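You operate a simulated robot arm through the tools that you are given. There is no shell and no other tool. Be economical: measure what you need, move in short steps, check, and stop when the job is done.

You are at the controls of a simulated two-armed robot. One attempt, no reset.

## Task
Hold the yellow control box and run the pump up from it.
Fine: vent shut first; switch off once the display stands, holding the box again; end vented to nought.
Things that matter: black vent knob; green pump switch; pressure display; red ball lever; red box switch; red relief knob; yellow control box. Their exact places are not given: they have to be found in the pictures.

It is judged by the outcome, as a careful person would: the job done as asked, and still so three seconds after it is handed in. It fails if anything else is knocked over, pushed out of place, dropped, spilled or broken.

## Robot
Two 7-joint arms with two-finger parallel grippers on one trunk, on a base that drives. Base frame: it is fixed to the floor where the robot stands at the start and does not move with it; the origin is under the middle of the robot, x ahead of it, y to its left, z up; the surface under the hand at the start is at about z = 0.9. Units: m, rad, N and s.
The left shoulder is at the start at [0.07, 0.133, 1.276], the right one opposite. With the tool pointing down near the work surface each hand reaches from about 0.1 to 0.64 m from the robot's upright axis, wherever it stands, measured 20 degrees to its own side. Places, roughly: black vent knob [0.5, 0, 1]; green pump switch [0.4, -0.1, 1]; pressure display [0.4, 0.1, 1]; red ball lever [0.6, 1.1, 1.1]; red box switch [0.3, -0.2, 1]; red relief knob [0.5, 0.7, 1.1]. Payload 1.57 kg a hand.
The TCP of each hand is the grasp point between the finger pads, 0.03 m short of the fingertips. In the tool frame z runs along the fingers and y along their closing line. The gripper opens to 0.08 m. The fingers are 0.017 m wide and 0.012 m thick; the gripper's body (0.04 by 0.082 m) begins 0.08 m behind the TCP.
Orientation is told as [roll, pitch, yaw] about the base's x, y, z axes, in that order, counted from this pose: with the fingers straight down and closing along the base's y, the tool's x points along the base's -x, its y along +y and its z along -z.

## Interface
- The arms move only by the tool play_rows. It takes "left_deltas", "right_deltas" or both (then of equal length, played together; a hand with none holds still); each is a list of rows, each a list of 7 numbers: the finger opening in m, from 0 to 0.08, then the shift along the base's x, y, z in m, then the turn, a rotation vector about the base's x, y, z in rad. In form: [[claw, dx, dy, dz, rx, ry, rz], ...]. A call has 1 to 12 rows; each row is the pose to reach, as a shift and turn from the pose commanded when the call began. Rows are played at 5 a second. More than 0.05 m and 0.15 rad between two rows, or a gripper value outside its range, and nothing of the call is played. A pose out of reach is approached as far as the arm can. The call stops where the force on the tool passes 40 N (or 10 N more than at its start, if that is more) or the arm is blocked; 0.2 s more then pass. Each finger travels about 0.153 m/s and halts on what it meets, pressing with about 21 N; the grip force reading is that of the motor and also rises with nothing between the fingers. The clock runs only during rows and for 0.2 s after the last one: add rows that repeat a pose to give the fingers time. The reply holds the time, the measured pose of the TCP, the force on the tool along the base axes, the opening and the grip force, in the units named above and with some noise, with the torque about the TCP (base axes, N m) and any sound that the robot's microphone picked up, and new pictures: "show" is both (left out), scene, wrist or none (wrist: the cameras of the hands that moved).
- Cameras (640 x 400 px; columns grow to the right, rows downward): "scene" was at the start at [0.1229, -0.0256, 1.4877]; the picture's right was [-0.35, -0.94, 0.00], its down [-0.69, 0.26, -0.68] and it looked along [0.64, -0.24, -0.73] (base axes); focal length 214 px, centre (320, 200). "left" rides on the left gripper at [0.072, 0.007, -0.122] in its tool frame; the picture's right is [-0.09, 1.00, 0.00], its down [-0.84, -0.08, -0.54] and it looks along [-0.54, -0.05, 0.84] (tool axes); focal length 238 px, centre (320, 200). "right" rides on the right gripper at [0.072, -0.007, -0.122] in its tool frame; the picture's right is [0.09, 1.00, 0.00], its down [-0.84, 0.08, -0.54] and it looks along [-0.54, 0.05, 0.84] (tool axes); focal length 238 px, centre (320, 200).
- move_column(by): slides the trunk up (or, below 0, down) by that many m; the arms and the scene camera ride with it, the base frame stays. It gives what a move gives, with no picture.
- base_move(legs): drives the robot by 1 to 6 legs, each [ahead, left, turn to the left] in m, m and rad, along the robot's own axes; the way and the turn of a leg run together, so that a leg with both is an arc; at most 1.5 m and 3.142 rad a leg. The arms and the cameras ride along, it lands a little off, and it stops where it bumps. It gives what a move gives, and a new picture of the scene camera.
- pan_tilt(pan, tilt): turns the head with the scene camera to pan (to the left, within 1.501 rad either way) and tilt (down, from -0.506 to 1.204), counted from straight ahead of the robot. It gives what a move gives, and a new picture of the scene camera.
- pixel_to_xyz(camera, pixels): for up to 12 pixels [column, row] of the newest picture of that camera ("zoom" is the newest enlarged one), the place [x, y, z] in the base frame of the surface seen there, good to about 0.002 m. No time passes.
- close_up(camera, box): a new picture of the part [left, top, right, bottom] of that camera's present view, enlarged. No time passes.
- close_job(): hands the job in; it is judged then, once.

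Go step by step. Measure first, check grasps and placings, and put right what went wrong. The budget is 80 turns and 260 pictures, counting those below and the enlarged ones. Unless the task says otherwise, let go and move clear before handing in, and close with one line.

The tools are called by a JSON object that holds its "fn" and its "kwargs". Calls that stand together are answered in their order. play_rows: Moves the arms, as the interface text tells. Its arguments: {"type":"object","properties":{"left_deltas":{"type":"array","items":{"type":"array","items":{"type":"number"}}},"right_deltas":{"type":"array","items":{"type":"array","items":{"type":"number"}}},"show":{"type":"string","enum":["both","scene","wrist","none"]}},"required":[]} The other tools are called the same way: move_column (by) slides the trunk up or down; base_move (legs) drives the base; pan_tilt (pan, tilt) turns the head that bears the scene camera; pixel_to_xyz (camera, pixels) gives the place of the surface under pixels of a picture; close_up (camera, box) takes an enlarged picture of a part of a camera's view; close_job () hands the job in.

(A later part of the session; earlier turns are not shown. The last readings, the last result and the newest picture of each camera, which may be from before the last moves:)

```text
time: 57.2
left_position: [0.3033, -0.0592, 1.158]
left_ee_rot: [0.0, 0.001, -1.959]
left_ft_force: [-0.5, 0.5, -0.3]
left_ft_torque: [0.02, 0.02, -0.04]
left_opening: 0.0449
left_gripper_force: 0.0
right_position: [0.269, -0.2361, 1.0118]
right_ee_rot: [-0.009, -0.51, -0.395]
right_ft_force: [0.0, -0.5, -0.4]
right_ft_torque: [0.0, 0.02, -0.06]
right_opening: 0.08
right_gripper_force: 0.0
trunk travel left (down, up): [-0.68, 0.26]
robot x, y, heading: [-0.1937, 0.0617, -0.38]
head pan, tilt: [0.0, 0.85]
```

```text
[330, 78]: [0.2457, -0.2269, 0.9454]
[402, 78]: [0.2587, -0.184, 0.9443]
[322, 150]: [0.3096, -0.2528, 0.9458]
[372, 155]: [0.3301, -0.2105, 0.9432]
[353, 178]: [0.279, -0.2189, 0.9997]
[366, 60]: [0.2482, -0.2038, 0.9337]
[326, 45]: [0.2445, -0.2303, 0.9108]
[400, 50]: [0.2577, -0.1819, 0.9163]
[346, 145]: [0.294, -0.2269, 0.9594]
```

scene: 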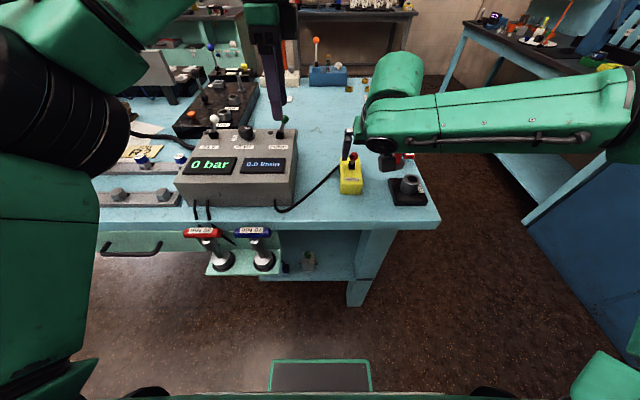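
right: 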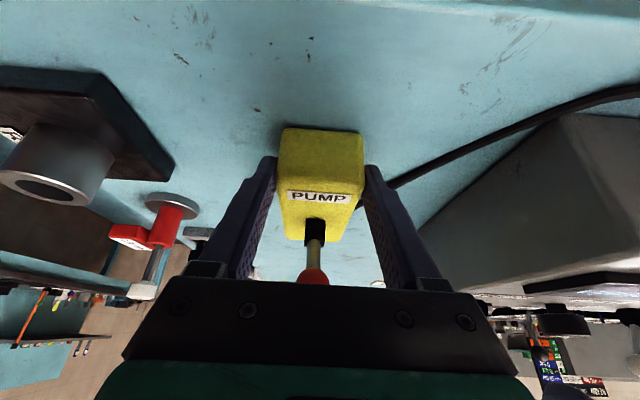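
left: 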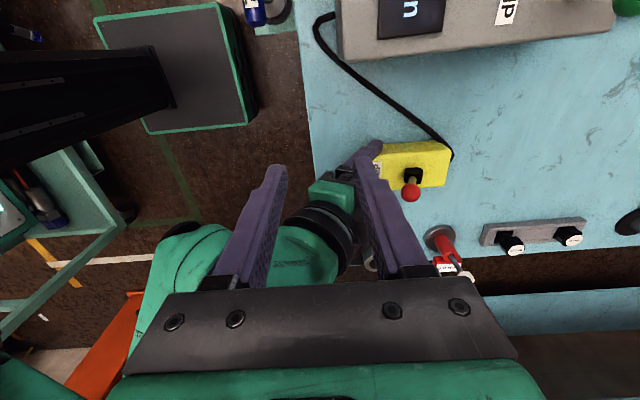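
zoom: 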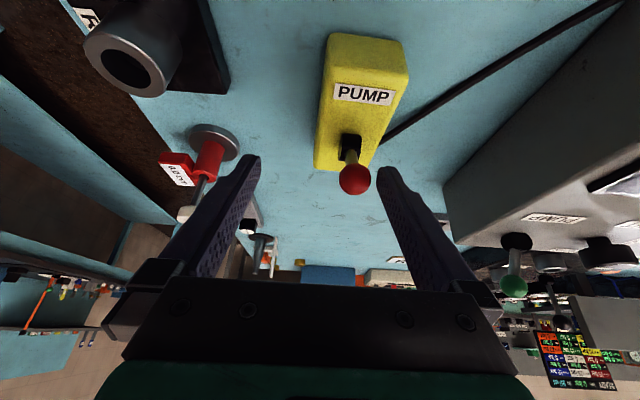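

The box has slid about 3 cm toward −y (near edge now (0.246,−0.227)–(0.259,−0.184)); the hand brushed it during the drive. I'll re-grip it at its new place and put it back while held.

{"fn": "play_rows", "kwargs": {"right_deltas": [[0.08, -0.01, 0.005, 0.03, 0, 0, 0], [0.08, -0.03, 0.025, 0.03, 0, 0, 0], [0.08, -0.045, 0.038, 0.01, 0, 0, 0], [0.08, -0.03, 0.032, -0.025, 0, 0, 0], [0.08, -0.017, 0.027, -0.066, 0, 0, 0], [0.08, -0.017, 0.027, -0.066, 0, 0, 0]], "show": "wrist"}}

```text
time: 58.6
left_position: [0.3038, -0.0599, 1.1573]
left_ee_rot: [-0.001, 0.001, -1.957]
left_ft_force: [0.6, -0.3, 0.3]
left_ft_torque: [-0.04, 0.02, -0.03]
left_opening: 0.0448
left_gripper_force: 0.0
right_position: [0.25, -0.2104, 0.9467]
right_ee_rot: [-0.007, -0.508, -0.393]
right_ft_force: [0.4, 0.8, 0.4]
right_ft_torque: [-0.01, -0.06, 0.01]
right_opening: 0.08
right_gripper_force: 0.1
trunk travel left (down, up): [-0.68, 0.26]
robot x, y, heading: [-0.1944, 0.0672, -0.385]
head pan, tilt: [0.0, 0.85]
```

right: 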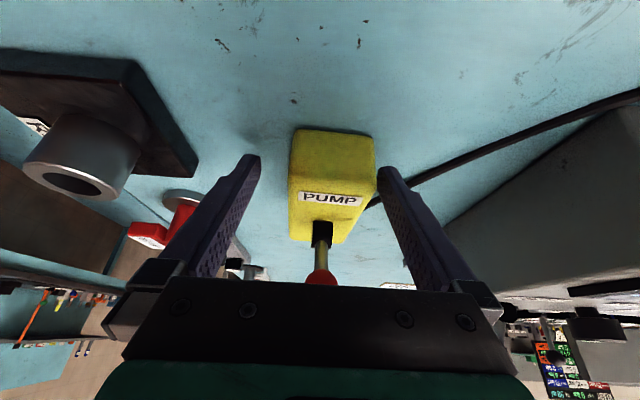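

{"fn": "play_rows", "kwargs": {"right_deltas": [[0.08, 0.002, 0.005, 0, 0, 0, 0], [0.065, 0.002, 0.005, 0, 0, 0, 0], [0.055, 0.002, 0.005, 0, 0, 0, 0], [0.045, 0.002, 0.005, 0, 0, 0, 0], [0.035, 0.002, 0.005, 0, 0, 0, 0], [0.035, 0.002, 0.005, 0, 0, 0, 0], [0.035, 0.002, 0.005, 0.01, 0, 0, 0.0], [0.035, 0.002, 0.02, 0.01, 0, 0, 0.0], [0.035, 0.002, 0.034, 0.01, 0, 0, 0.0], [0.035, 0.002, 0.034, 0.001, 0, 0, 0.0]], "show": "both"}}

{"fn": "close_up", "kwargs": {"camera": "left", "box": [0, 0, 640, 400]}}

```text
time: 60.8
left_position: [0.3022, -0.0585, 1.1597]
left_ee_rot: [0.002, 0.003, -1.958]
left_ft_force: [0.2, -0.3, -0.3]
left_ft_torque: [0.02, 0.0, -0.01]
left_opening: 0.0448
left_gripper_force: 0.0
right_position: [0.2542, -0.1749, 0.9478]
right_ee_rot: [-0.006, -0.51, -0.397]
right_ft_force: [1.3, -0.1, 10.6]
right_ft_torque: [0.02, -0.1, -0.09]
right_opening: 0.0548
right_gripper_force: 11.6
trunk travel left (down, up): [-0.68, 0.26]
robot x, y, heading: [-0.193, 0.0629, -0.381]
head pan, tilt: [0.0, 0.85]
```

scene: 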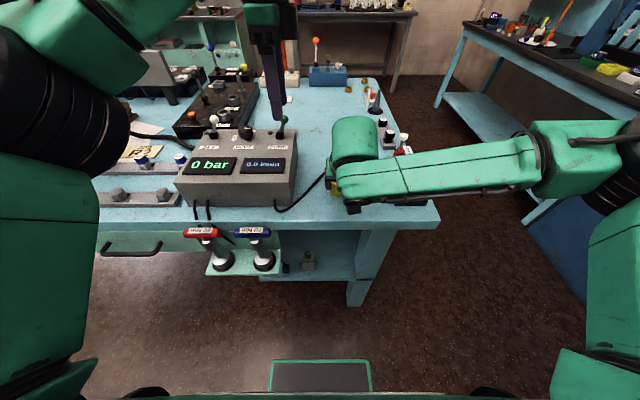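
right: 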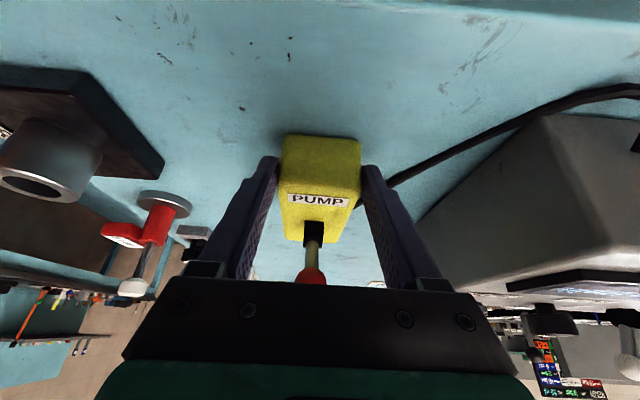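

```text
1.00 times, centred on (320, 200) of left (not enlarged: the box is as wide or as high as the picture)
```

zoom: 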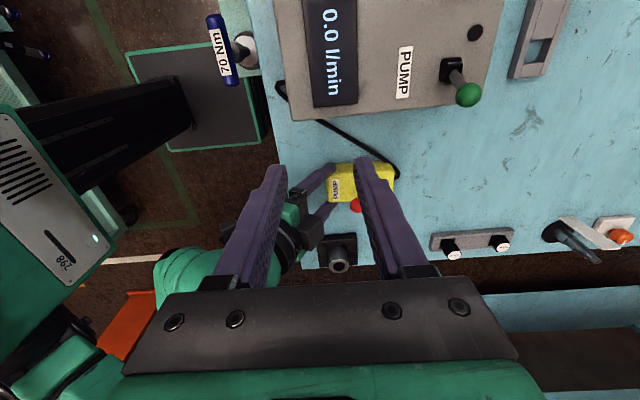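

Box is held again, back at its place. Measure the ball from the left camera.

{"fn": "pixel_to_xyz", "kwargs": {"camera": "zoom", "pixels": [[355, 206], [352, 203], [334, 200], [337, 168], [390, 190], [345, 180]]}}

```text
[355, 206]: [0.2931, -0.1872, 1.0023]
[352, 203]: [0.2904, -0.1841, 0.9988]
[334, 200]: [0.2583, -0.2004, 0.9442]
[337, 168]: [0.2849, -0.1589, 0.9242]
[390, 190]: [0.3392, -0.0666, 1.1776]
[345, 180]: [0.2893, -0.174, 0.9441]
```

Ball centre ≈ (0.290, −0.191, 0.993). Move the left hand above it.

{"fn": "play_rows", "kwargs": {"left_deltas": [[0.045, -0.003, -0.045, 0, 0, 0, 0], [0.045, -0.007, -0.09, 0, 0, 0, 0], [0.045, -0.012, -0.1325, -0.02, 0, 0, 0], [0.045, -0.012, -0.1325, -0.06, 0, 0, 0], [0.045, -0.012, -0.1325, -0.06, 0, 0, 0]], "show": "both"}}

```text
time: 62.0
left_position: [0.2701, -0.1613, 1.1185]
left_ee_rot: [0.001, 0.003, -1.959]
left_ft_force: [0.5, -0.6, 0.4]
left_ft_torque: [0.0, -0.01, -0.02]
left_opening: 0.0452
left_gripper_force: 0.1
left hand out of reach, approached as far as the arm can: row 2, 3, 4, 5
right_position: [0.2524, -0.1765, 0.9461]
right_ee_rot: [-0.007, -0.508, -0.395]
right_ft_force: [-1.2, -0.5, 10.3]
right_ft_torque: [0.19, -0.18, 0.0]
right_opening: 0.0547
right_gripper_force: 20.6
trunk travel left (down, up): [-0.68, 0.26]
robot x, y, heading: [-0.1913, 0.0627, -0.381]
head pan, tilt: [0.0, 0.85]
```

scene: 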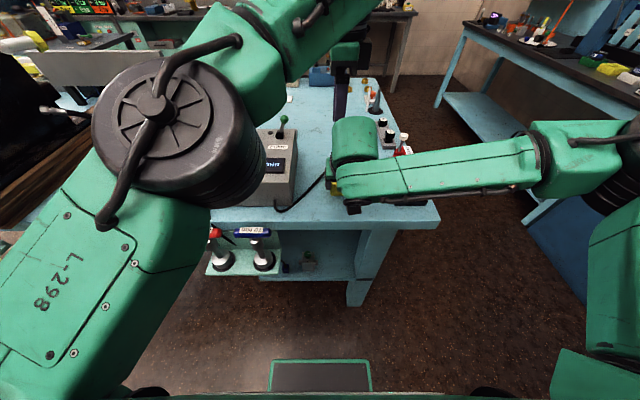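
left: 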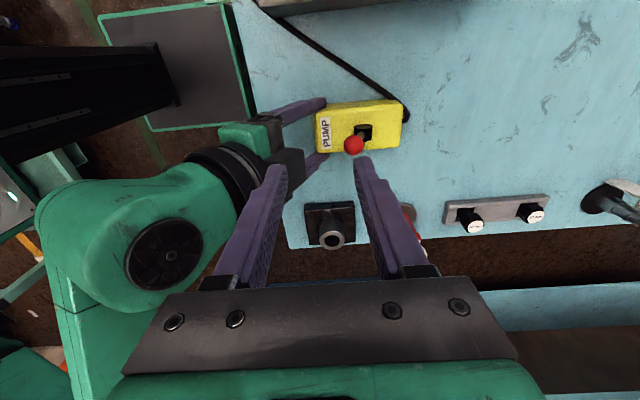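

Very close: I see the ball at (353,145). I'll lean the left hand 0.4 rad (wrist left) to gain reach and move over the ball.

{"fn": "play_rows", "kwargs": {"left_deltas": [[0.05, 0.005, -0.005, 0.0, -0.124, 0.05, 0], [0.05, 0.012, -0.015, -0.02, -0.247, 0.1, 0], [0.05, 0.022, -0.0257, -0.035, -0.371, 0.15, 0], [0.05, 0.022, -0.0257, -0.05, -0.371, 0.15, 0], [0.05, 0.022, -0.0257, -0.05, -0.371, 0.15, 0]], "show": "wrist"}}

```text
time: 63.2
left_position: [0.2934, -0.187, 1.0682]
left_ee_rot: [0.001, -0.4, -1.959]
left_ft_force: [0.2, 0.8, 0.5]
left_ft_torque: [0.01, 0.0, 0.0]
left_opening: 0.0498
left_gripper_force: 0.1
right_position: [0.2529, -0.1745, 0.9462]
right_ee_rot: [-0.007, -0.508, -0.394]
right_ft_force: [-2.3, -0.2, 8.2]
right_ft_torque: [0.2, -0.11, 0.02]
right_opening: 0.0544
right_gripper_force: 20.8
trunk travel left (down, up): [-0.68, 0.26]
robot x, y, heading: [-0.1938, 0.06, -0.385]
head pan, tilt: [0.0, 0.85]
```

left: 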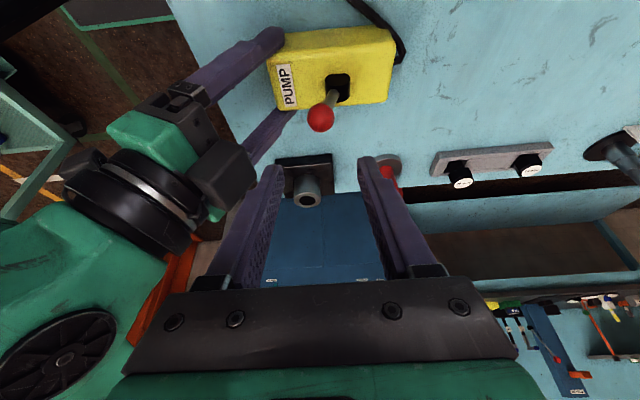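

Exactly reached. Measure the ball and slot again.

{"fn": "pixel_to_xyz", "kwargs": {"camera": "left", "pixels": [[320, 118], [316, 122], [338, 95], [328, 100], [300, 60], [280, 165], [365, 160]]}}

```text
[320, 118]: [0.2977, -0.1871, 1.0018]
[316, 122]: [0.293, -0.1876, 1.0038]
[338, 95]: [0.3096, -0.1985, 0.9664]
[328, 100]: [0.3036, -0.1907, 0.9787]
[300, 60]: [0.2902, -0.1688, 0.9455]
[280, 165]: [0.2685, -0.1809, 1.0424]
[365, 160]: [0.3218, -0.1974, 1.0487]
```

Now lower so that the fingers straddle the ball (opening 0.05).

{"fn": "play_rows", "kwargs": {"left_deltas": [[0.05, 0.001, -0.002, -0.03, 0, 0, 0], [0.05, 0.001, -0.002, -0.063, 0, 0, 0], [0.05, 0.001, -0.002, -0.063, 0, 0, 0]], "show": "wrist"}}

```text
time: 64.0
left_position: [0.2938, -0.188, 1.0032]
left_ee_rot: [0.001, -0.399, -1.96]
left_ft_force: [0.1, -0.4, -0.3]
left_ft_torque: [-0.01, -0.03, 0.0]
left_opening: 0.05
left_gripper_force: 0.1
right_position: [0.254, -0.175, 0.9458]
right_ee_rot: [-0.008, -0.508, -0.394]
right_ft_force: [-1.7, 1.0, 7.8]
right_ft_torque: [0.18, -0.05, 0.02]
right_opening: 0.0545
right_gripper_force: 21.2
trunk travel left (down, up): [-0.68, 0.26]
robot x, y, heading: [-0.1958, 0.0592, -0.382]
head pan, tilt: [0.0, 0.85]
```

left: 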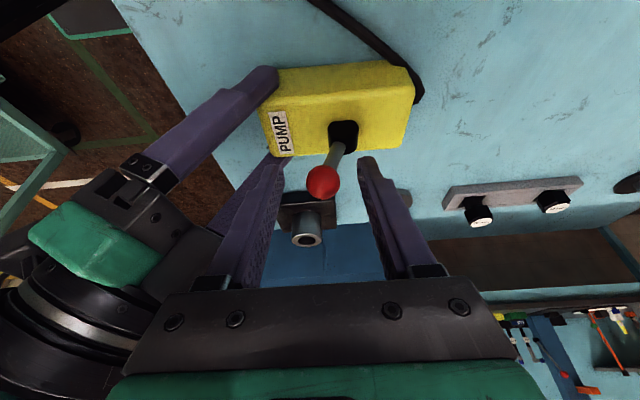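

Ball is nicely between the fingers. Push along +axis in 1 cm steps.

{"fn": "play_rows", "kwargs": {"left_deltas": [[0.05, 0.0093, -0.0038, 0, 0, 0, 0], [0.05, 0.0185, -0.0076, 0, 0, 0, 0], [0.05, 0.0278, -0.0114, 0.001, 0, 0, 0], [0.05, 0.0355, -0.0146, 0.001, 0, 0, 0], [0.05, 0.0425, -0.0175, 0.001, 0, 0, 0]], "show": "both"}}

```text
time: 65.2
left_position: [0.3301, -0.2027, 1.0042]
left_ee_rot: [0.003, -0.398, -1.959]
left_ft_force: [-0.1, 1.2, -0.4]
left_ft_torque: [0.01, 0.0, -0.05]
left_opening: 0.0503
left_gripper_force: 0.2
left hand out of reach, approached as far as the arm can: row 5
right_position: [0.253, -0.1755, 0.9465]
right_ee_rot: [-0.008, -0.509, -0.395]
right_ft_force: [-1.5, 0.5, 5.5]
right_ft_torque: [0.2, -0.15, 0.08]
right_opening: 0.0545
right_gripper_force: 20.7
trunk travel left (down, up): [-0.68, 0.26]
robot x, y, heading: [-0.1916, 0.0629, -0.384]
head pan, tilt: [0.0, 0.85]
```

scene: 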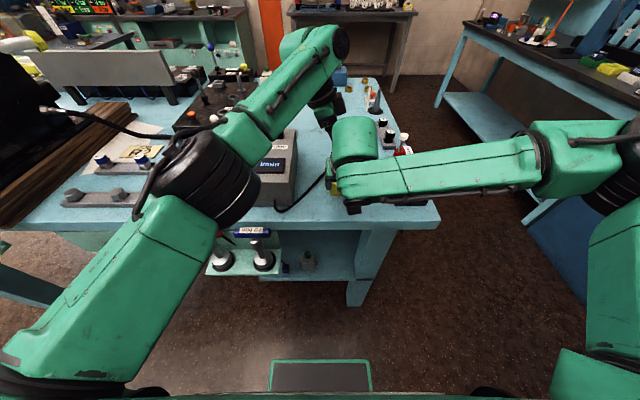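
left: 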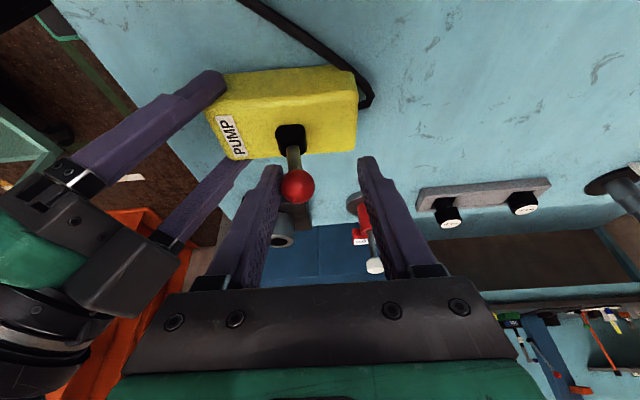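

{"fn": "close_up", "kwargs": {"camera": "scene", "box": [230, 120, 360, 220]}}

{"fn": "pixel_to_xyz", "kwargs": {"camera": "left", "pixels": [[298, 187], [290, 137], [292, 160]]}}

```text
4.00 times, centred on (295, 170) of scene
```

zoom: 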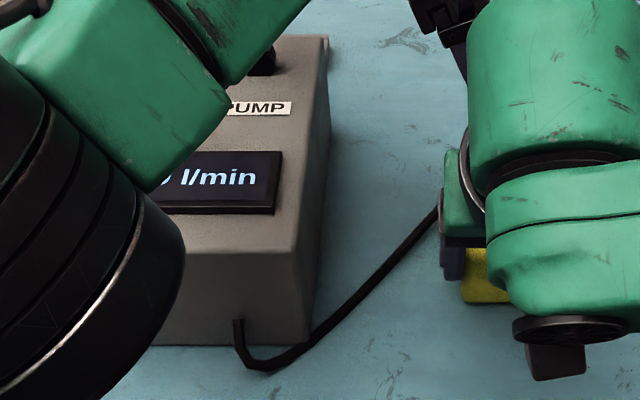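

```text
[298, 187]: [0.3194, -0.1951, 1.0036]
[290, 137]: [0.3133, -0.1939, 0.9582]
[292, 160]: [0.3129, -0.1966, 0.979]
```

Lever is just past upright; the left arm is at its forward limit. Narrowing the fingers around the ball will push it the remaining ~1.2 cm.

{"fn": "play_rows", "kwargs": {"left_deltas": [[0.04, 0, 0, 0, 0, 0, 0], [0.03, 0, 0, 0, 0, 0, 0], [0.025, 0, 0, 0, 0, 0, 0], [0.025, 0, 0, 0, 0, 0, 0]], "show": "wrist"}}

```text
time: 66.2
left_position: [0.3293, -0.2026, 1.0053]
left_ee_rot: [0.003, -0.397, -1.959]
left_ft_force: [-6.1, 2.8, 1.1]
left_ft_torque: [0.09, 0.19, -0.02]
left_opening: 0.0307
left_gripper_force: 3.3
right_position: [0.2533, -0.1749, 0.9472]
right_ee_rot: [-0.007, -0.509, -0.394]
right_ft_force: [4.7, -1.4, 4.5]
right_ft_torque: [0.17, 0.02, 0.05]
right_opening: 0.0545
right_gripper_force: 20.9
trunk travel left (down, up): [-0.68, 0.26]
robot x, y, heading: [-0.1918, 0.0609, -0.382]
head pan, tilt: [0.0, 0.85]
```

left: 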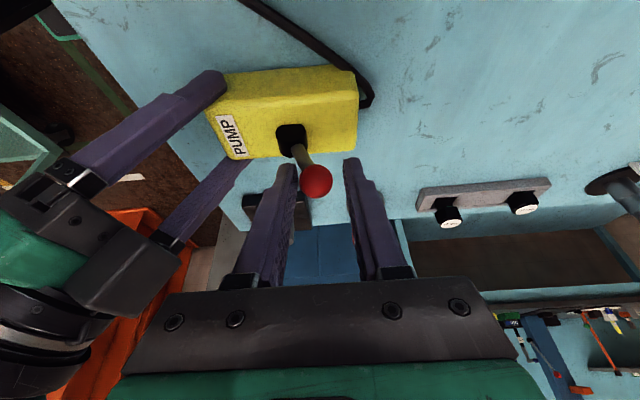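

The lever now leans the other way against its stop (ball (317,181), 6 N). I'll open and lift the left hand to see the display.

{"fn": "play_rows", "kwargs": {"left_deltas": [[0.05, 0, 0, 0, 0, 0, 0], [0.05, 0, 0, 0.03, 0, 0, 0], [0.05, -0.01, 0.015, 0.06, 0, 0, 0], [0.05, -0.005, 0.04, 0.09, 0, 0, 0], [0.05, 0.0, 0.07, 0.11, 0, 0, 0]], "show": "both"}}

```text
time: 67.4
left_position: [0.3304, -0.1314, 1.1166]
left_ee_rot: [0.002, -0.399, -1.958]
left_ft_force: [-0.2, 0.3, -0.7]
left_ft_torque: [0.02, -0.03, -0.01]
left_opening: 0.05
left_gripper_force: 0.0
left hand out of reach, approached as far as the arm can: row 2
right_position: [0.2541, -0.1762, 0.947]
right_ee_rot: [-0.01, -0.508, -0.395]
right_ft_force: [0.0, -0.4, 5.8]
right_ft_torque: [0.1, -0.31, -0.14]
right_opening: 0.0545
right_gripper_force: 21.3
trunk travel left (down, up): [-0.68, 0.26]
robot x, y, heading: [-0.1944, 0.063, -0.384]
head pan, tilt: [0.0, 0.85]
```

scene: 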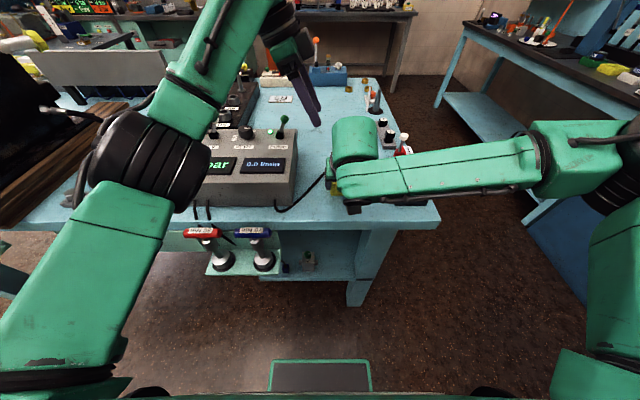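
left: 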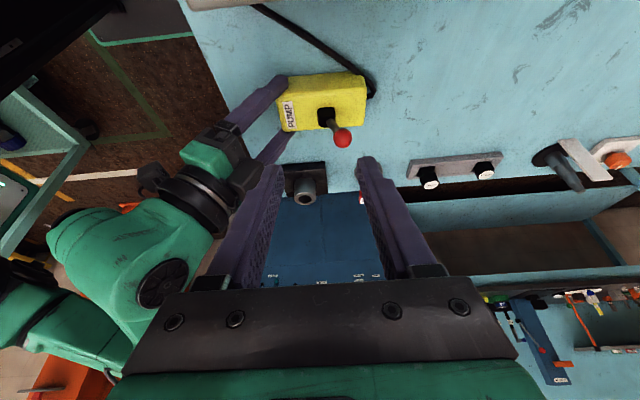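

The lever stays flipped to the far side. I'll move the left hand further aside to read the pressure display.

{"fn": "play_rows", "kwargs": {"left_deltas": [[0.05, 0.01, 0.04, 0.03, 0, 0, 0], [0.05, 0.02, 0.08, 0.05, 0, 0, 0], [0.05, 0.02, 0.12, 0.05, 0, 0, 0]], "show": "scene"}}

{"fn": "close_up", "kwargs": {"camera": "scene", "box": [160, 110, 310, 210]}}

```text
refused: row 1 steps farther than a row can; nothing moved
```

```text
4.00 times, centred on (235, 160) of scene
```

zoom: 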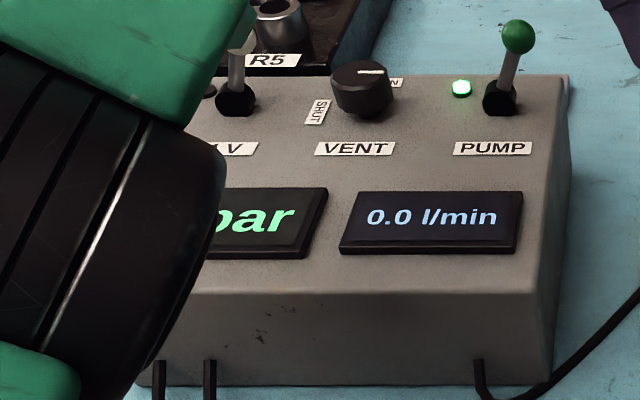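

The pump lamp is lit. Move the left hand aside (smaller steps) to read the bar value.

{"fn": "play_rows", "kwargs": {"left_deltas": [[0.05, 0.005, 0.035, 0.02, 0, 0, 0], [0.05, 0.01, 0.07, 0.04, 0, 0, 0], [0.05, 0.01, 0.11, 0.05, 0, 0, 0]], "show": "scene"}}

{"fn": "close_up", "kwargs": {"camera": "scene", "box": [160, 110, 310, 210]}}

{"fn": "close_up", "kwargs": {"camera": "left", "box": [0, 0, 640, 400]}}

```text
time: 68.2
left_position: [0.3402, -0.0204, 1.1685]
left_ee_rot: [0.002, -0.4, -1.958]
left_ft_force: [-0.7, 1.0, 0.1]
left_ft_torque: [-0.02, -0.03, -0.01]
left_opening: 0.0501
left_gripper_force: 0.0
right_position: [0.255, -0.1736, 0.9471]
right_ee_rot: [-0.01, -0.507, -0.394]
right_ft_force: [-1.8, -0.5, 6.4]
right_ft_torque: [0.05, -0.22, -0.13]
right_opening: 0.0545
right_gripper_force: 20.9
trunk travel left (down, up): [-0.68, 0.26]
robot x, y, heading: [-0.1946, 0.0655, -0.384]
head pan, tilt: [0.0, 0.85]
```

scene: 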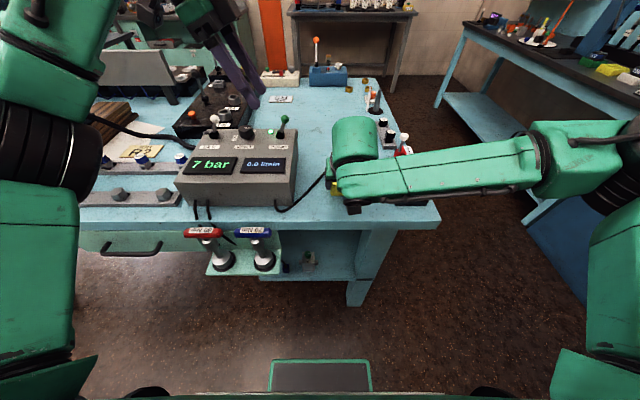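

```text
4.00 times, centred on (235, 160) of scene
```

zoom: 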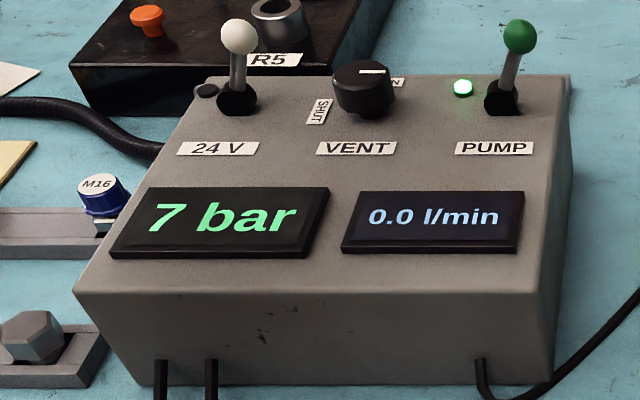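

```text
1.00 times, centred on (320, 200) of left (not enlarged: the box is as wide or as high as the picture)
```

zoom: 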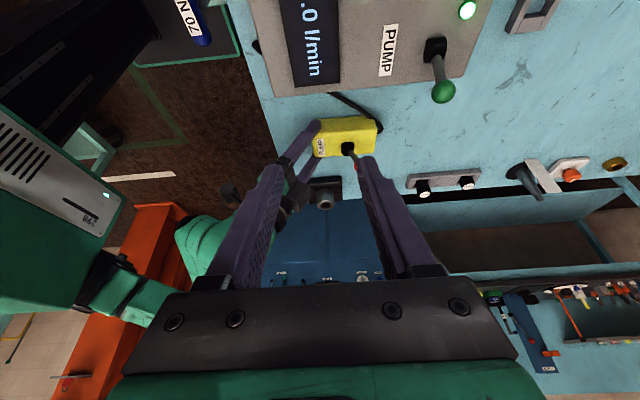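

Display shows 7 bar and the pump runs. I'll wait and see it rise.

{"fn": "play_rows", "kwargs": {"left_deltas": [[0.05, 0, 0, 0, 0, 0, 0], [0.05, 0, 0, 0, 0, 0, 0], [0.05, 0, 0, 0, 0, 0, 0], [0.05, 0, 0, 0, 0, 0, 0], [0.05, 0, 0, 0, 0, 0, 0], [0.05, 0, 0, 0, 0, 0, 0], [0.05, 0, 0, 0, 0, 0, 0], [0.05, 0, 0, 0, 0, 0, 0], [0.05, 0, 0, 0, 0, 0, 0], [0.05, 0, 0, 0, 0, 0, 0], [0.05, 0, 0, 0, 0, 0, 0], [0.05, 0, 0, 0, 0, 0, 0]], "show": "none"}}

{"fn": "close_up", "kwargs": {"camera": "scene", "box": [160, 110, 310, 210]}}

{"fn": "play_rows", "kwargs": {"left_deltas": [[0.05, 0, 0, 0, 0, 0, 0], [0.05, 0, 0, 0, 0, 0, 0], [0.05, 0, 0, 0, 0, 0, 0], [0.05, 0, 0, 0, 0, 0, 0], [0.05, 0, 0, 0, 0, 0, 0], [0.05, 0, 0, 0, 0, 0, 0], [0.05, 0, 0, 0, 0, 0, 0], [0.05, 0, 0, 0, 0, 0, 0], [0.05, 0, 0, 0, 0, 0, 0], [0.05, 0, 0, 0, 0, 0, 0], [0.05, 0, 0, 0, 0, 0, 0], [0.05, 0, 0, 0, 0, 0, 0]], "show": "none"}}

{"fn": "close_up", "kwargs": {"camera": "scene", "box": [160, 110, 310, 210]}}

```text
time: 70.8
left_position: [0.3385, -0.0216, 1.1684]
left_ee_rot: [0.002, -0.398, -1.957]
left_ft_force: [0.4, 0.9, 0.0]
left_ft_torque: [0.0, -0.03, 0.01]
left_opening: 0.05
left_gripper_force: 0.2
right_position: [0.2544, -0.1756, 0.9465]
right_ee_rot: [-0.009, -0.509, -0.394]
right_ft_force: [-1.4, 2.7, 5.8]
right_ft_torque: [0.24, -0.1, 0.07]
right_opening: 0.0546
right_gripper_force: 21.1
trunk travel left (down, up): [-0.68, 0.26]
robot x, y, heading: [-0.1933, 0.062, -0.383]
head pan, tilt: [0.0, 0.85]
```

```text
4.00 times, centred on (235, 160) of scene
```

zoom: 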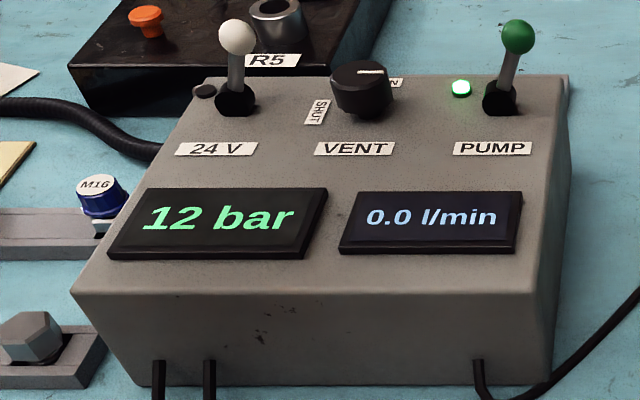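

```text
time: 73.4
left_position: [0.3383, -0.0228, 1.1691]
left_ee_rot: [0.0, -0.398, -1.958]
left_ft_force: [-0.1, -0.2, -0.2]
left_ft_torque: [-0.01, -0.02, -0.02]
left_opening: 0.0501
left_gripper_force: 0.0
right_position: [0.2531, -0.1755, 0.9465]
right_ee_rot: [-0.008, -0.508, -0.395]
right_ft_force: [-1.1, 0.5, 5.7]
right_ft_torque: [0.17, -0.1, 0.04]
right_opening: 0.0547
right_gripper_force: 20.7
trunk travel left (down, up): [-0.68, 0.26]
robot x, y, heading: [-0.1918, 0.0648, -0.38]
head pan, tilt: [0.0, 0.85]
```

```text
4.00 times, centred on (235, 160) of scene
```

zoom: 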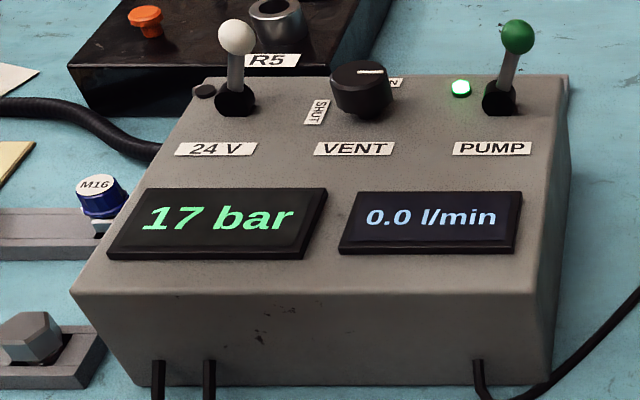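

Rising ~2 bar/s (12→17). I'll keep waiting.

{"fn": "play_rows", "kwargs": {"left_deltas": [[0.05, 0, 0, 0, 0, 0, 0], [0.05, 0, 0, 0, 0, 0, 0], [0.05, 0, 0, 0, 0, 0, 0], [0.05, 0, 0, 0, 0, 0, 0], [0.05, 0, 0, 0, 0, 0, 0], [0.05, 0, 0, 0, 0, 0, 0], [0.05, 0, 0, 0, 0, 0, 0], [0.05, 0, 0, 0, 0, 0, 0], [0.05, 0, 0, 0, 0, 0, 0], [0.05, 0, 0, 0, 0, 0, 0], [0.05, 0, 0, 0, 0, 0, 0], [0.05, 0, 0, 0, 0, 0, 0]], "show": "none"}}

{"fn": "play_rows", "kwargs": {"left_deltas": [[0.05, 0, 0, 0, 0, 0, 0], [0.05, 0, 0, 0, 0, 0, 0], [0.05, 0, 0, 0, 0, 0, 0], [0.05, 0, 0, 0, 0, 0, 0], [0.05, 0, 0, 0, 0, 0, 0], [0.05, 0, 0, 0, 0, 0, 0], [0.05, 0, 0, 0, 0, 0, 0], [0.05, 0, 0, 0, 0, 0, 0], [0.05, 0, 0, 0, 0, 0, 0], [0.05, 0, 0, 0, 0, 0, 0], [0.05, 0, 0, 0, 0, 0, 0], [0.05, 0, 0, 0, 0, 0, 0]], "show": "none"}}

{"fn": "close_up", "kwargs": {"camera": "scene", "box": [160, 110, 310, 210]}}

{"fn": "play_rows", "kwargs": {"left_deltas": [[0.05, 0, 0, 0, 0, 0, 0], [0.05, 0, 0, 0, 0, 0, 0], [0.05, 0, 0, 0, 0, 0, 0], [0.05, 0, 0, 0, 0, 0, 0], [0.05, 0, 0, 0, 0, 0, 0], [0.05, 0, 0, 0, 0, 0, 0], [0.05, 0, 0, 0, 0, 0, 0], [0.05, 0, 0, 0, 0, 0, 0], [0.05, 0, 0, 0, 0, 0, 0], [0.05, 0, 0, 0, 0, 0, 0], [0.05, 0, 0, 0, 0, 0, 0], [0.05, 0, 0, 0, 0, 0, 0]], "show": "none"}}

{"fn": "close_up", "kwargs": {"camera": "scene", "box": [160, 110, 310, 210]}}

```text
time: 76.0
left_position: [0.3395, -0.0226, 1.1678]
left_ee_rot: [0.002, -0.398, -1.959]
left_ft_force: [-0.7, 0.1, 0.5]
left_ft_torque: [0.01, 0.03, 0.02]
left_opening: 0.0499
left_gripper_force: 0.0
right_position: [0.2526, -0.1766, 0.9463]
right_ee_rot: [-0.009, -0.507, -0.395]
right_ft_force: [0.5, 0.8, 5.2]
right_ft_torque: [0.18, -0.13, 0.04]
right_opening: 0.0542
right_gripper_force: 20.9
trunk travel left (down, up): [-0.68, 0.26]
robot x, y, heading: [-0.1909, 0.0633, -0.375]
head pan, tilt: [0.0, 0.85]
```

```text
time: 78.6
left_position: [0.34, -0.0223, 1.1691]
left_ee_rot: [0.001, -0.399, -1.959]
left_ft_force: [0.1, 0.3, 0.2]
left_ft_torque: [-0.02, 0.01, 0.01]
left_opening: 0.0501
left_gripper_force: 0.1
right_position: [0.2538, -0.1754, 0.9458]
right_ee_rot: [-0.011, -0.508, -0.393]
right_ft_force: [-0.2, 0.9, 4.4]
right_ft_torque: [0.15, -0.13, 0.03]
right_opening: 0.0546
right_gripper_force: 21.4
trunk travel left (down, up): [-0.68, 0.26]
robot x, y, heading: [-0.191, 0.0609, -0.383]
head pan, tilt: [0.0, 0.85]
```

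```text
4.00 times, centred on (235, 160) of scene
```

zoom: 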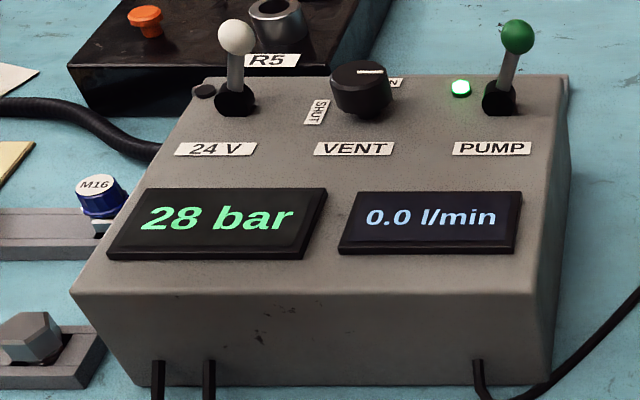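

```text
time: 81.2
left_position: [0.34, -0.0222, 1.1684]
left_ee_rot: [0.002, -0.398, -1.96]
left_ft_force: [0.6, -0.7, -0.7]
left_ft_torque: [-0.01, 0.03, 0.0]
left_opening: 0.05
left_gripper_force: 0.1
right_position: [0.2549, -0.1757, 0.9457]
right_ee_rot: [-0.008, -0.508, -0.395]
right_ft_force: [-0.4, 0.7, 4.0]
right_ft_torque: [0.17, -0.1, 0.03]
right_opening: 0.0543
right_gripper_force: 20.4
trunk travel left (down, up): [-0.68, 0.26]
robot x, y, heading: [-0.1908, 0.0621, -0.383]
head pan, tilt: [0.0, 0.85]
```

```text
4.00 times, centred on (235, 160) of scene
```

zoom: 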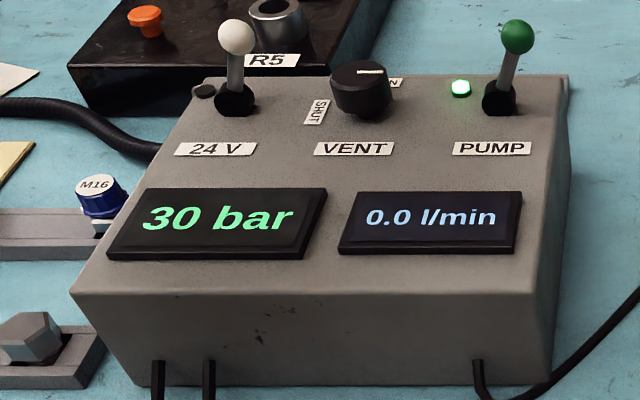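

30 bar and levelling off. I'll wait a bit more while bringing the left hand back over the lever.

{"fn": "play_rows", "kwargs": {"left_deltas": [[0.055, 0, 0, 0, 0, 0, 0], [0.055, 0, -0.04, -0.01, 0, 0, 0], [0.055, -0.003, -0.075, -0.03, 0, 0, 0], [0.055, -0.006, -0.11, -0.05, 0, 0, 0], [0.055, -0.014, -0.145, -0.08, 0, 0, 0], [0.055, -0.017, -0.174, -0.098, 0, 0, 0], [0.055, -0.017, -0.174, -0.098, 0, 0, 0]], "show": "both"}}

{"fn": "close_up", "kwargs": {"camera": "scene", "box": [160, 110, 310, 210]}}

```text
time: 82.8
left_position: [0.321, -0.1933, 1.0653]
left_ee_rot: [0.002, -0.4, -1.959]
left_ft_force: [0.2, 0.6, 0.2]
left_ft_torque: [0.0, 0.02, 0.01]
left_opening: 0.0548
left_gripper_force: 0.0
left hand out of reach, approached as far as the arm can: row 6, 7
right_position: [0.254, -0.1764, 0.9454]
right_ee_rot: [-0.008, -0.508, -0.393]
right_ft_force: [-1.2, -1.6, 4.5]
right_ft_torque: [0.03, -0.09, -0.06]
right_opening: 0.0547
right_gripper_force: 21.0
trunk travel left (down, up): [-0.68, 0.26]
robot x, y, heading: [-0.1914, 0.0631, -0.384]
head pan, tilt: [0.0, 0.85]
```

scene: 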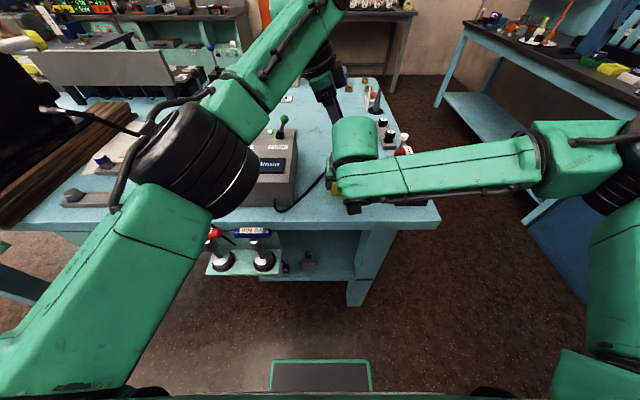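
left: 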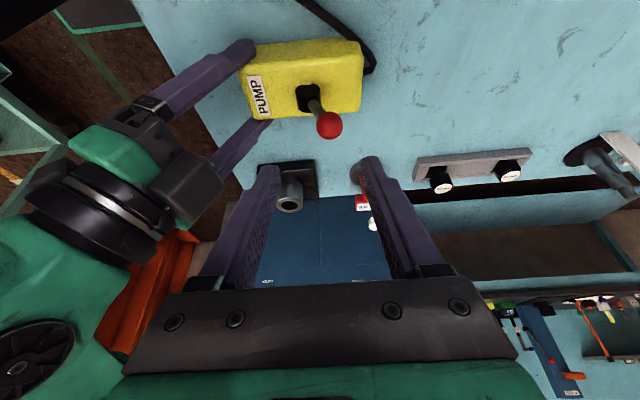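

```text
4.00 times, centred on (235, 160) of scene
```

zoom: 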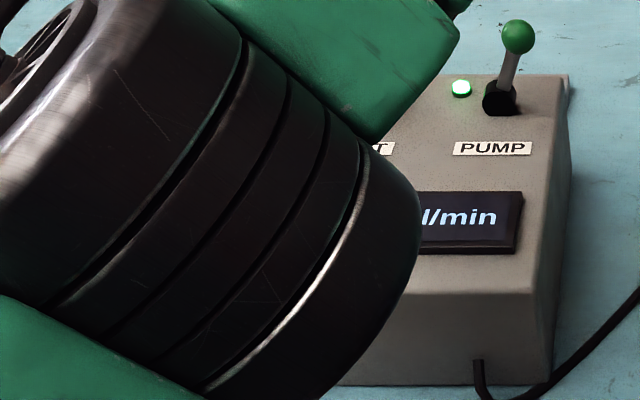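

Pressure had plateaued at 30 bar. Lower the fingers around the flipped ball.

{"fn": "play_rows", "kwargs": {"left_deltas": [[0.055, 0.004, -0.007, -0.03, 0, 0, 0], [0.055, 0.004, -0.008, -0.06, 0, 0, 0], [0.055, 0.004, -0.008, -0.06, 0, 0, 0]], "show": "wrist"}}

```text
time: 83.6
left_position: [0.3251, -0.2012, 1.0047]
left_ee_rot: [0.001, -0.398, -1.956]
left_ft_force: [-0.2, 0.1, 0.4]
left_ft_torque: [0.01, 0.03, -0.01]
left_opening: 0.0548
left_gripper_force: 0.0
right_position: [0.2553, -0.1743, 0.9466]
right_ee_rot: [-0.008, -0.507, -0.394]
right_ft_force: [0.1, -1.1, 3.3]
right_ft_torque: [0.12, -0.17, -0.01]
right_opening: 0.0543
right_gripper_force: 21.1
trunk travel left (down, up): [-0.68, 0.26]
robot x, y, heading: [-0.1933, 0.0642, -0.38]
head pan, tilt: [0.0, 0.85]
```

left: 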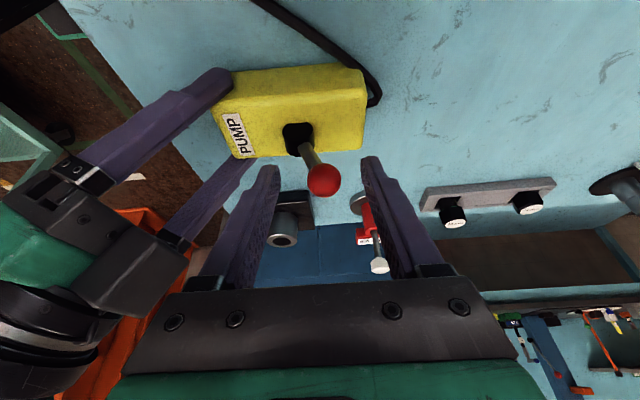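

Ball centred. Narrow to 0.034 and push back along −axis to switch off, box still held by the right hand.

{"fn": "play_rows", "kwargs": {"left_deltas": [[0.034, 0, 0, 0, 0, 0, 0], [0.034, -0.0093, 0.0038, 0, 0, 0, 0], [0.034, -0.0185, 0.0076, 0.001, 0, 0, 0], [0.034, -0.0278, 0.0114, 0.001, 0, 0, 0], [0.034, -0.036, 0.0148, 0, 0, 0, 0], [0.034, -0.042, 0.0172, 0, 0, 0, 0]], "show": "wrist"}}

{"fn": "close_up", "kwargs": {"camera": "scene", "box": [160, 110, 310, 210]}}

```text
time: 85.0
left_position: [0.2824, -0.1833, 1.0066]
left_ee_rot: [0.008, -0.402, -1.956]
left_ft_force: [23.6, -13.2, 5.0]
left_ft_torque: [-0.56, -0.39, -0.36]
left_opening: 0.041
left_gripper_force: 4.0
right_position: [0.253, -0.1743, 0.9461]
right_ee_rot: [-0.008, -0.505, -0.39]
right_ft_force: [-21.8, 11.3, 7.6]
right_ft_torque: [0.09, -1.2, 0.4]
right_opening: 0.0545
right_gripper_force: 20.9
trunk travel left (down, up): [-0.68, 0.26]
robot x, y, heading: [-0.1932, 0.062, -0.385]
head pan, tilt: [0.0, 0.85]
```

left: 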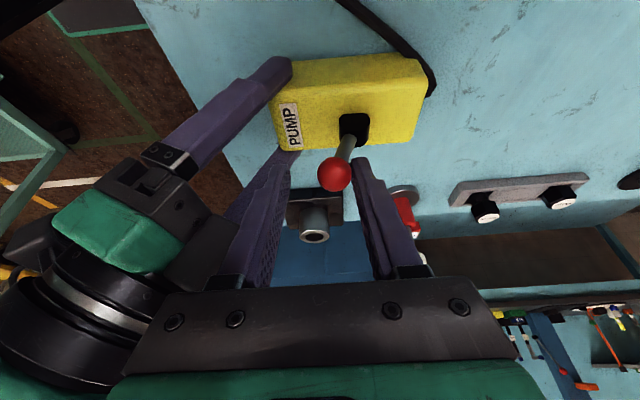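

```text
4.00 times, centred on (235, 160) of scene
```

zoom: 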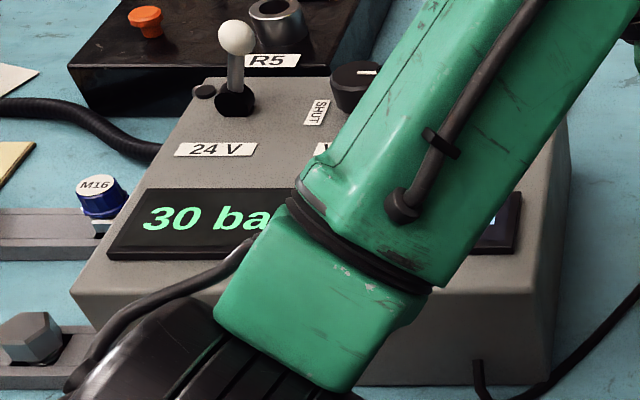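

Lever is back at the near side against its stop (23 N). Ease off, open and lift away, then check the lamp.

{"fn": "play_rows", "kwargs": {"left_deltas": [[0.045, 0.008, -0.0033, 0, 0, 0, 0], [0.05, 0.009, -0.0037, 0.0, 0, 0, 0], [0.05, 0.01, -0.002, 0.035, 0, 0, 0], [0.05, 0.015, 0.01, 0.075, 0, 0, 0], [0.05, 0.03, 0.045, 0.1, 0, 0, 0], [0.05, 0.04, 0.085, 0.12, 0, 0, 0], [0.05, 0.05, 0.12, 0.14, 0, 0, 0], [0.05, 0.05, 0.16, 0.15, 0, 0, 0]], "show": "both"}}

{"fn": "close_up", "kwargs": {"camera": "scene", "box": [160, 110, 310, 210]}}

```text
time: 86.8
left_position: [0.3344, -0.025, 1.1566]
left_ee_rot: [-0.001, -0.402, -1.958]
left_ft_force: [-0.2, 0.4, 0.1]
left_ft_torque: [-0.02, 0.01, -0.02]
left_opening: 0.05
left_gripper_force: 0.1
right_position: [0.2541, -0.1734, 0.946]
right_ee_rot: [-0.011, -0.506, -0.393]
right_ft_force: [-0.6, 0.6, 1.3]
right_ft_torque: [0.08, 0.1, 0.01]
right_opening: 0.0544
right_gripper_force: 20.8
trunk travel left (down, up): [-0.68, 0.26]
robot x, y, heading: [-0.1903, 0.0603, -0.383]
head pan, tilt: [0.0, 0.85]
```

scene: 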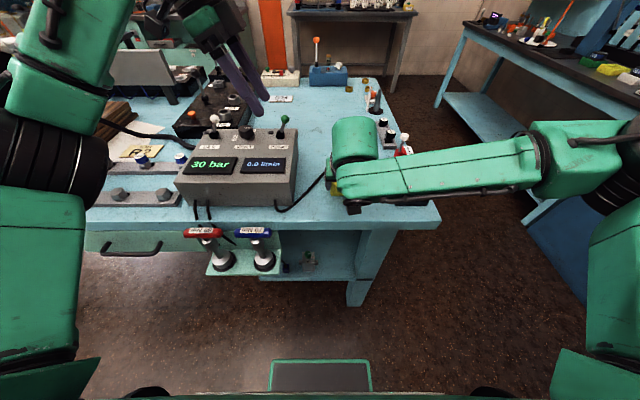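
left: 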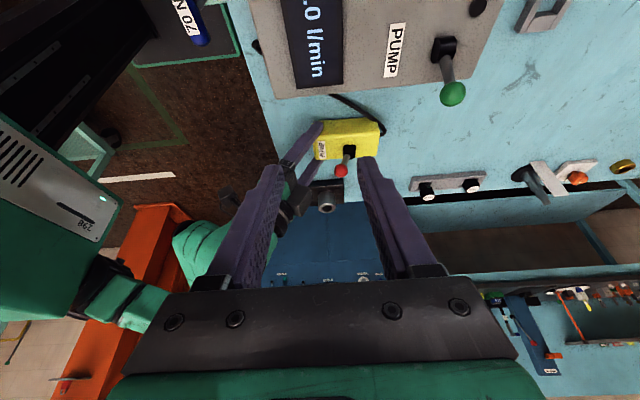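

```text
4.00 times, centred on (235, 160) of scene
```

zoom: 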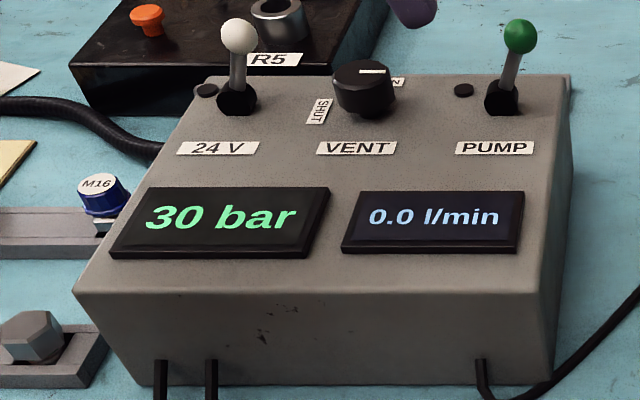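

Lamp is out and 30 bar stands with pump off. Now release the box and withdraw the right hand along its axis, then up.

{"fn": "play_rows", "kwargs": {"right_deltas": [[0.065, 0, 0, 0, 0, 0, 0], [0.08, 0, 0, 0, 0, 0, 0], [0.08, 0, 0, 0, 0, 0, 0], [0.08, -0.02, 0.008, 0.03, 0, 0, 0], [0.08, -0.04, 0.016, 0.06, 0, 0, 0], [0.08, -0.06, 0.02, 0.1, 0, 0, 0], [0.08, -0.07, 0.0, 0.14, 0, 0, 0], [0.08, -0.08, -0.03, 0.18, 0, 0, 0], [0.08, -0.09, -0.06, 0.22, 0, 0, 0]], "show": "both"}}

```text
refused: row 8 steps farther than a row can; nothing moved
```

{"fn": "play_rows", "kwargs": {"right_deltas": [[0.065, 0, 0, 0, 0, 0, 0], [0.08, 0, 0, 0, 0, 0, 0], [0.08, 0, 0, 0, 0, 0, 0], [0.08, -0.02, 0.008, 0.03, 0, 0, 0], [0.08, -0.04, 0.016, 0.06, 0, 0, 0], [0.08, -0.06, 0.02, 0.1, 0, 0, 0], [0.08, -0.07, 0.005, 0.14, 0, 0, 0], [0.08, -0.08, -0.02, 0.175, 0, 0, 0], [0.08, -0.09, -0.05, 0.21, 0, 0, 0]], "show": "both"}}

```text
time: 88.8
left_position: [0.3341, -0.0275, 1.1567]
left_ee_rot: [0.002, -0.399, -1.956]
left_ft_force: [0.3, 0.4, -0.6]
left_ft_torque: [0.01, -0.03, 0.0]
left_opening: 0.05
left_gripper_force: 0.0
right_position: [0.1636, -0.2265, 1.1575]
right_ee_rot: [-0.006, -0.505, -0.396]
right_ft_force: [-0.2, -0.8, 0.0]
right_ft_torque: [-0.01, -0.03, 0.05]
right_opening: 0.08
right_gripper_force: 0.1
trunk travel left (down, up): [-0.68, 0.26]
robot x, y, heading: [-0.1903, 0.0651, -0.383]
head pan, tilt: [0.0, 0.85]
```

scene: 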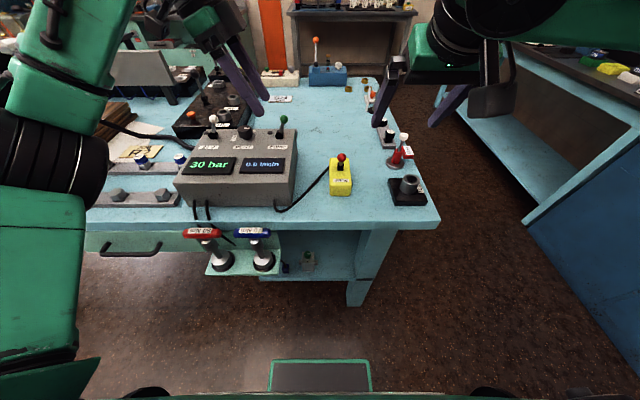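
right: 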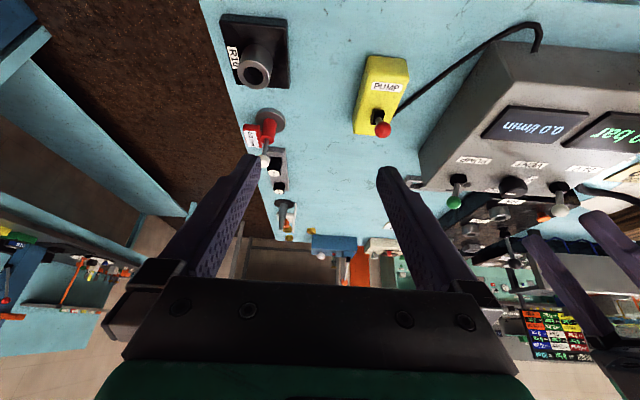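

Box stands free in its place. Drive forward 0.1 m so the left hand can reach the vent knob comfortably.

{"fn": "base_move", "kwargs": {"legs": [[0.1, 0, 0]]}}

{"fn": "pixel_to_xyz", "kwargs": {"camera": "right", "pixels": [[369, 60], [405, 68], [358, 130], [392, 133]]}}

```text
time: 89.9
left_position: [0.4263, -0.0619, 1.1579]
left_ee_rot: [0.001, -0.397, -1.956]
left_ft_force: [0.3, 0.0, -0.1]
left_ft_torque: [-0.03, 0.03, 0.0]
left_opening: 0.0501
left_gripper_force: 0.0
right_position: [0.2555, -0.2617, 1.1577]
right_ee_rot: [-0.008, -0.507, -0.392]
right_ft_force: [0.3, 0.2, 0.5]
right_ft_torque: [0.01, 0.0, 0.04]
right_opening: 0.0798
right_gripper_force: 0.1
trunk travel left (down, up): [-0.68, 0.26]
robot x, y, heading: [-0.1037, 0.0264, -0.378]
head pan, tilt: [0.0, 0.85]
```

scene: 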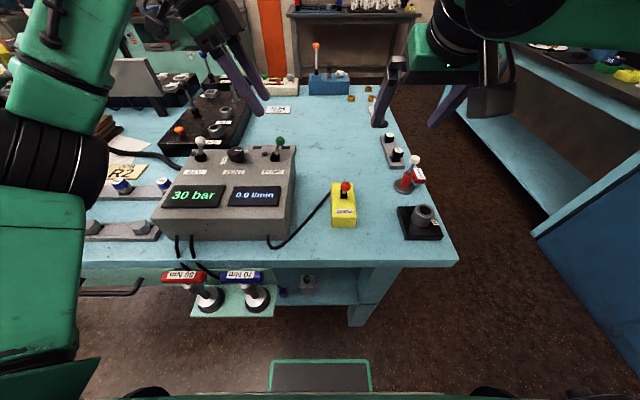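

```text
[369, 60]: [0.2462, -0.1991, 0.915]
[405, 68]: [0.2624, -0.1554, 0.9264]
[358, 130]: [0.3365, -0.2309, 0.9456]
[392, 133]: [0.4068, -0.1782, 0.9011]
```

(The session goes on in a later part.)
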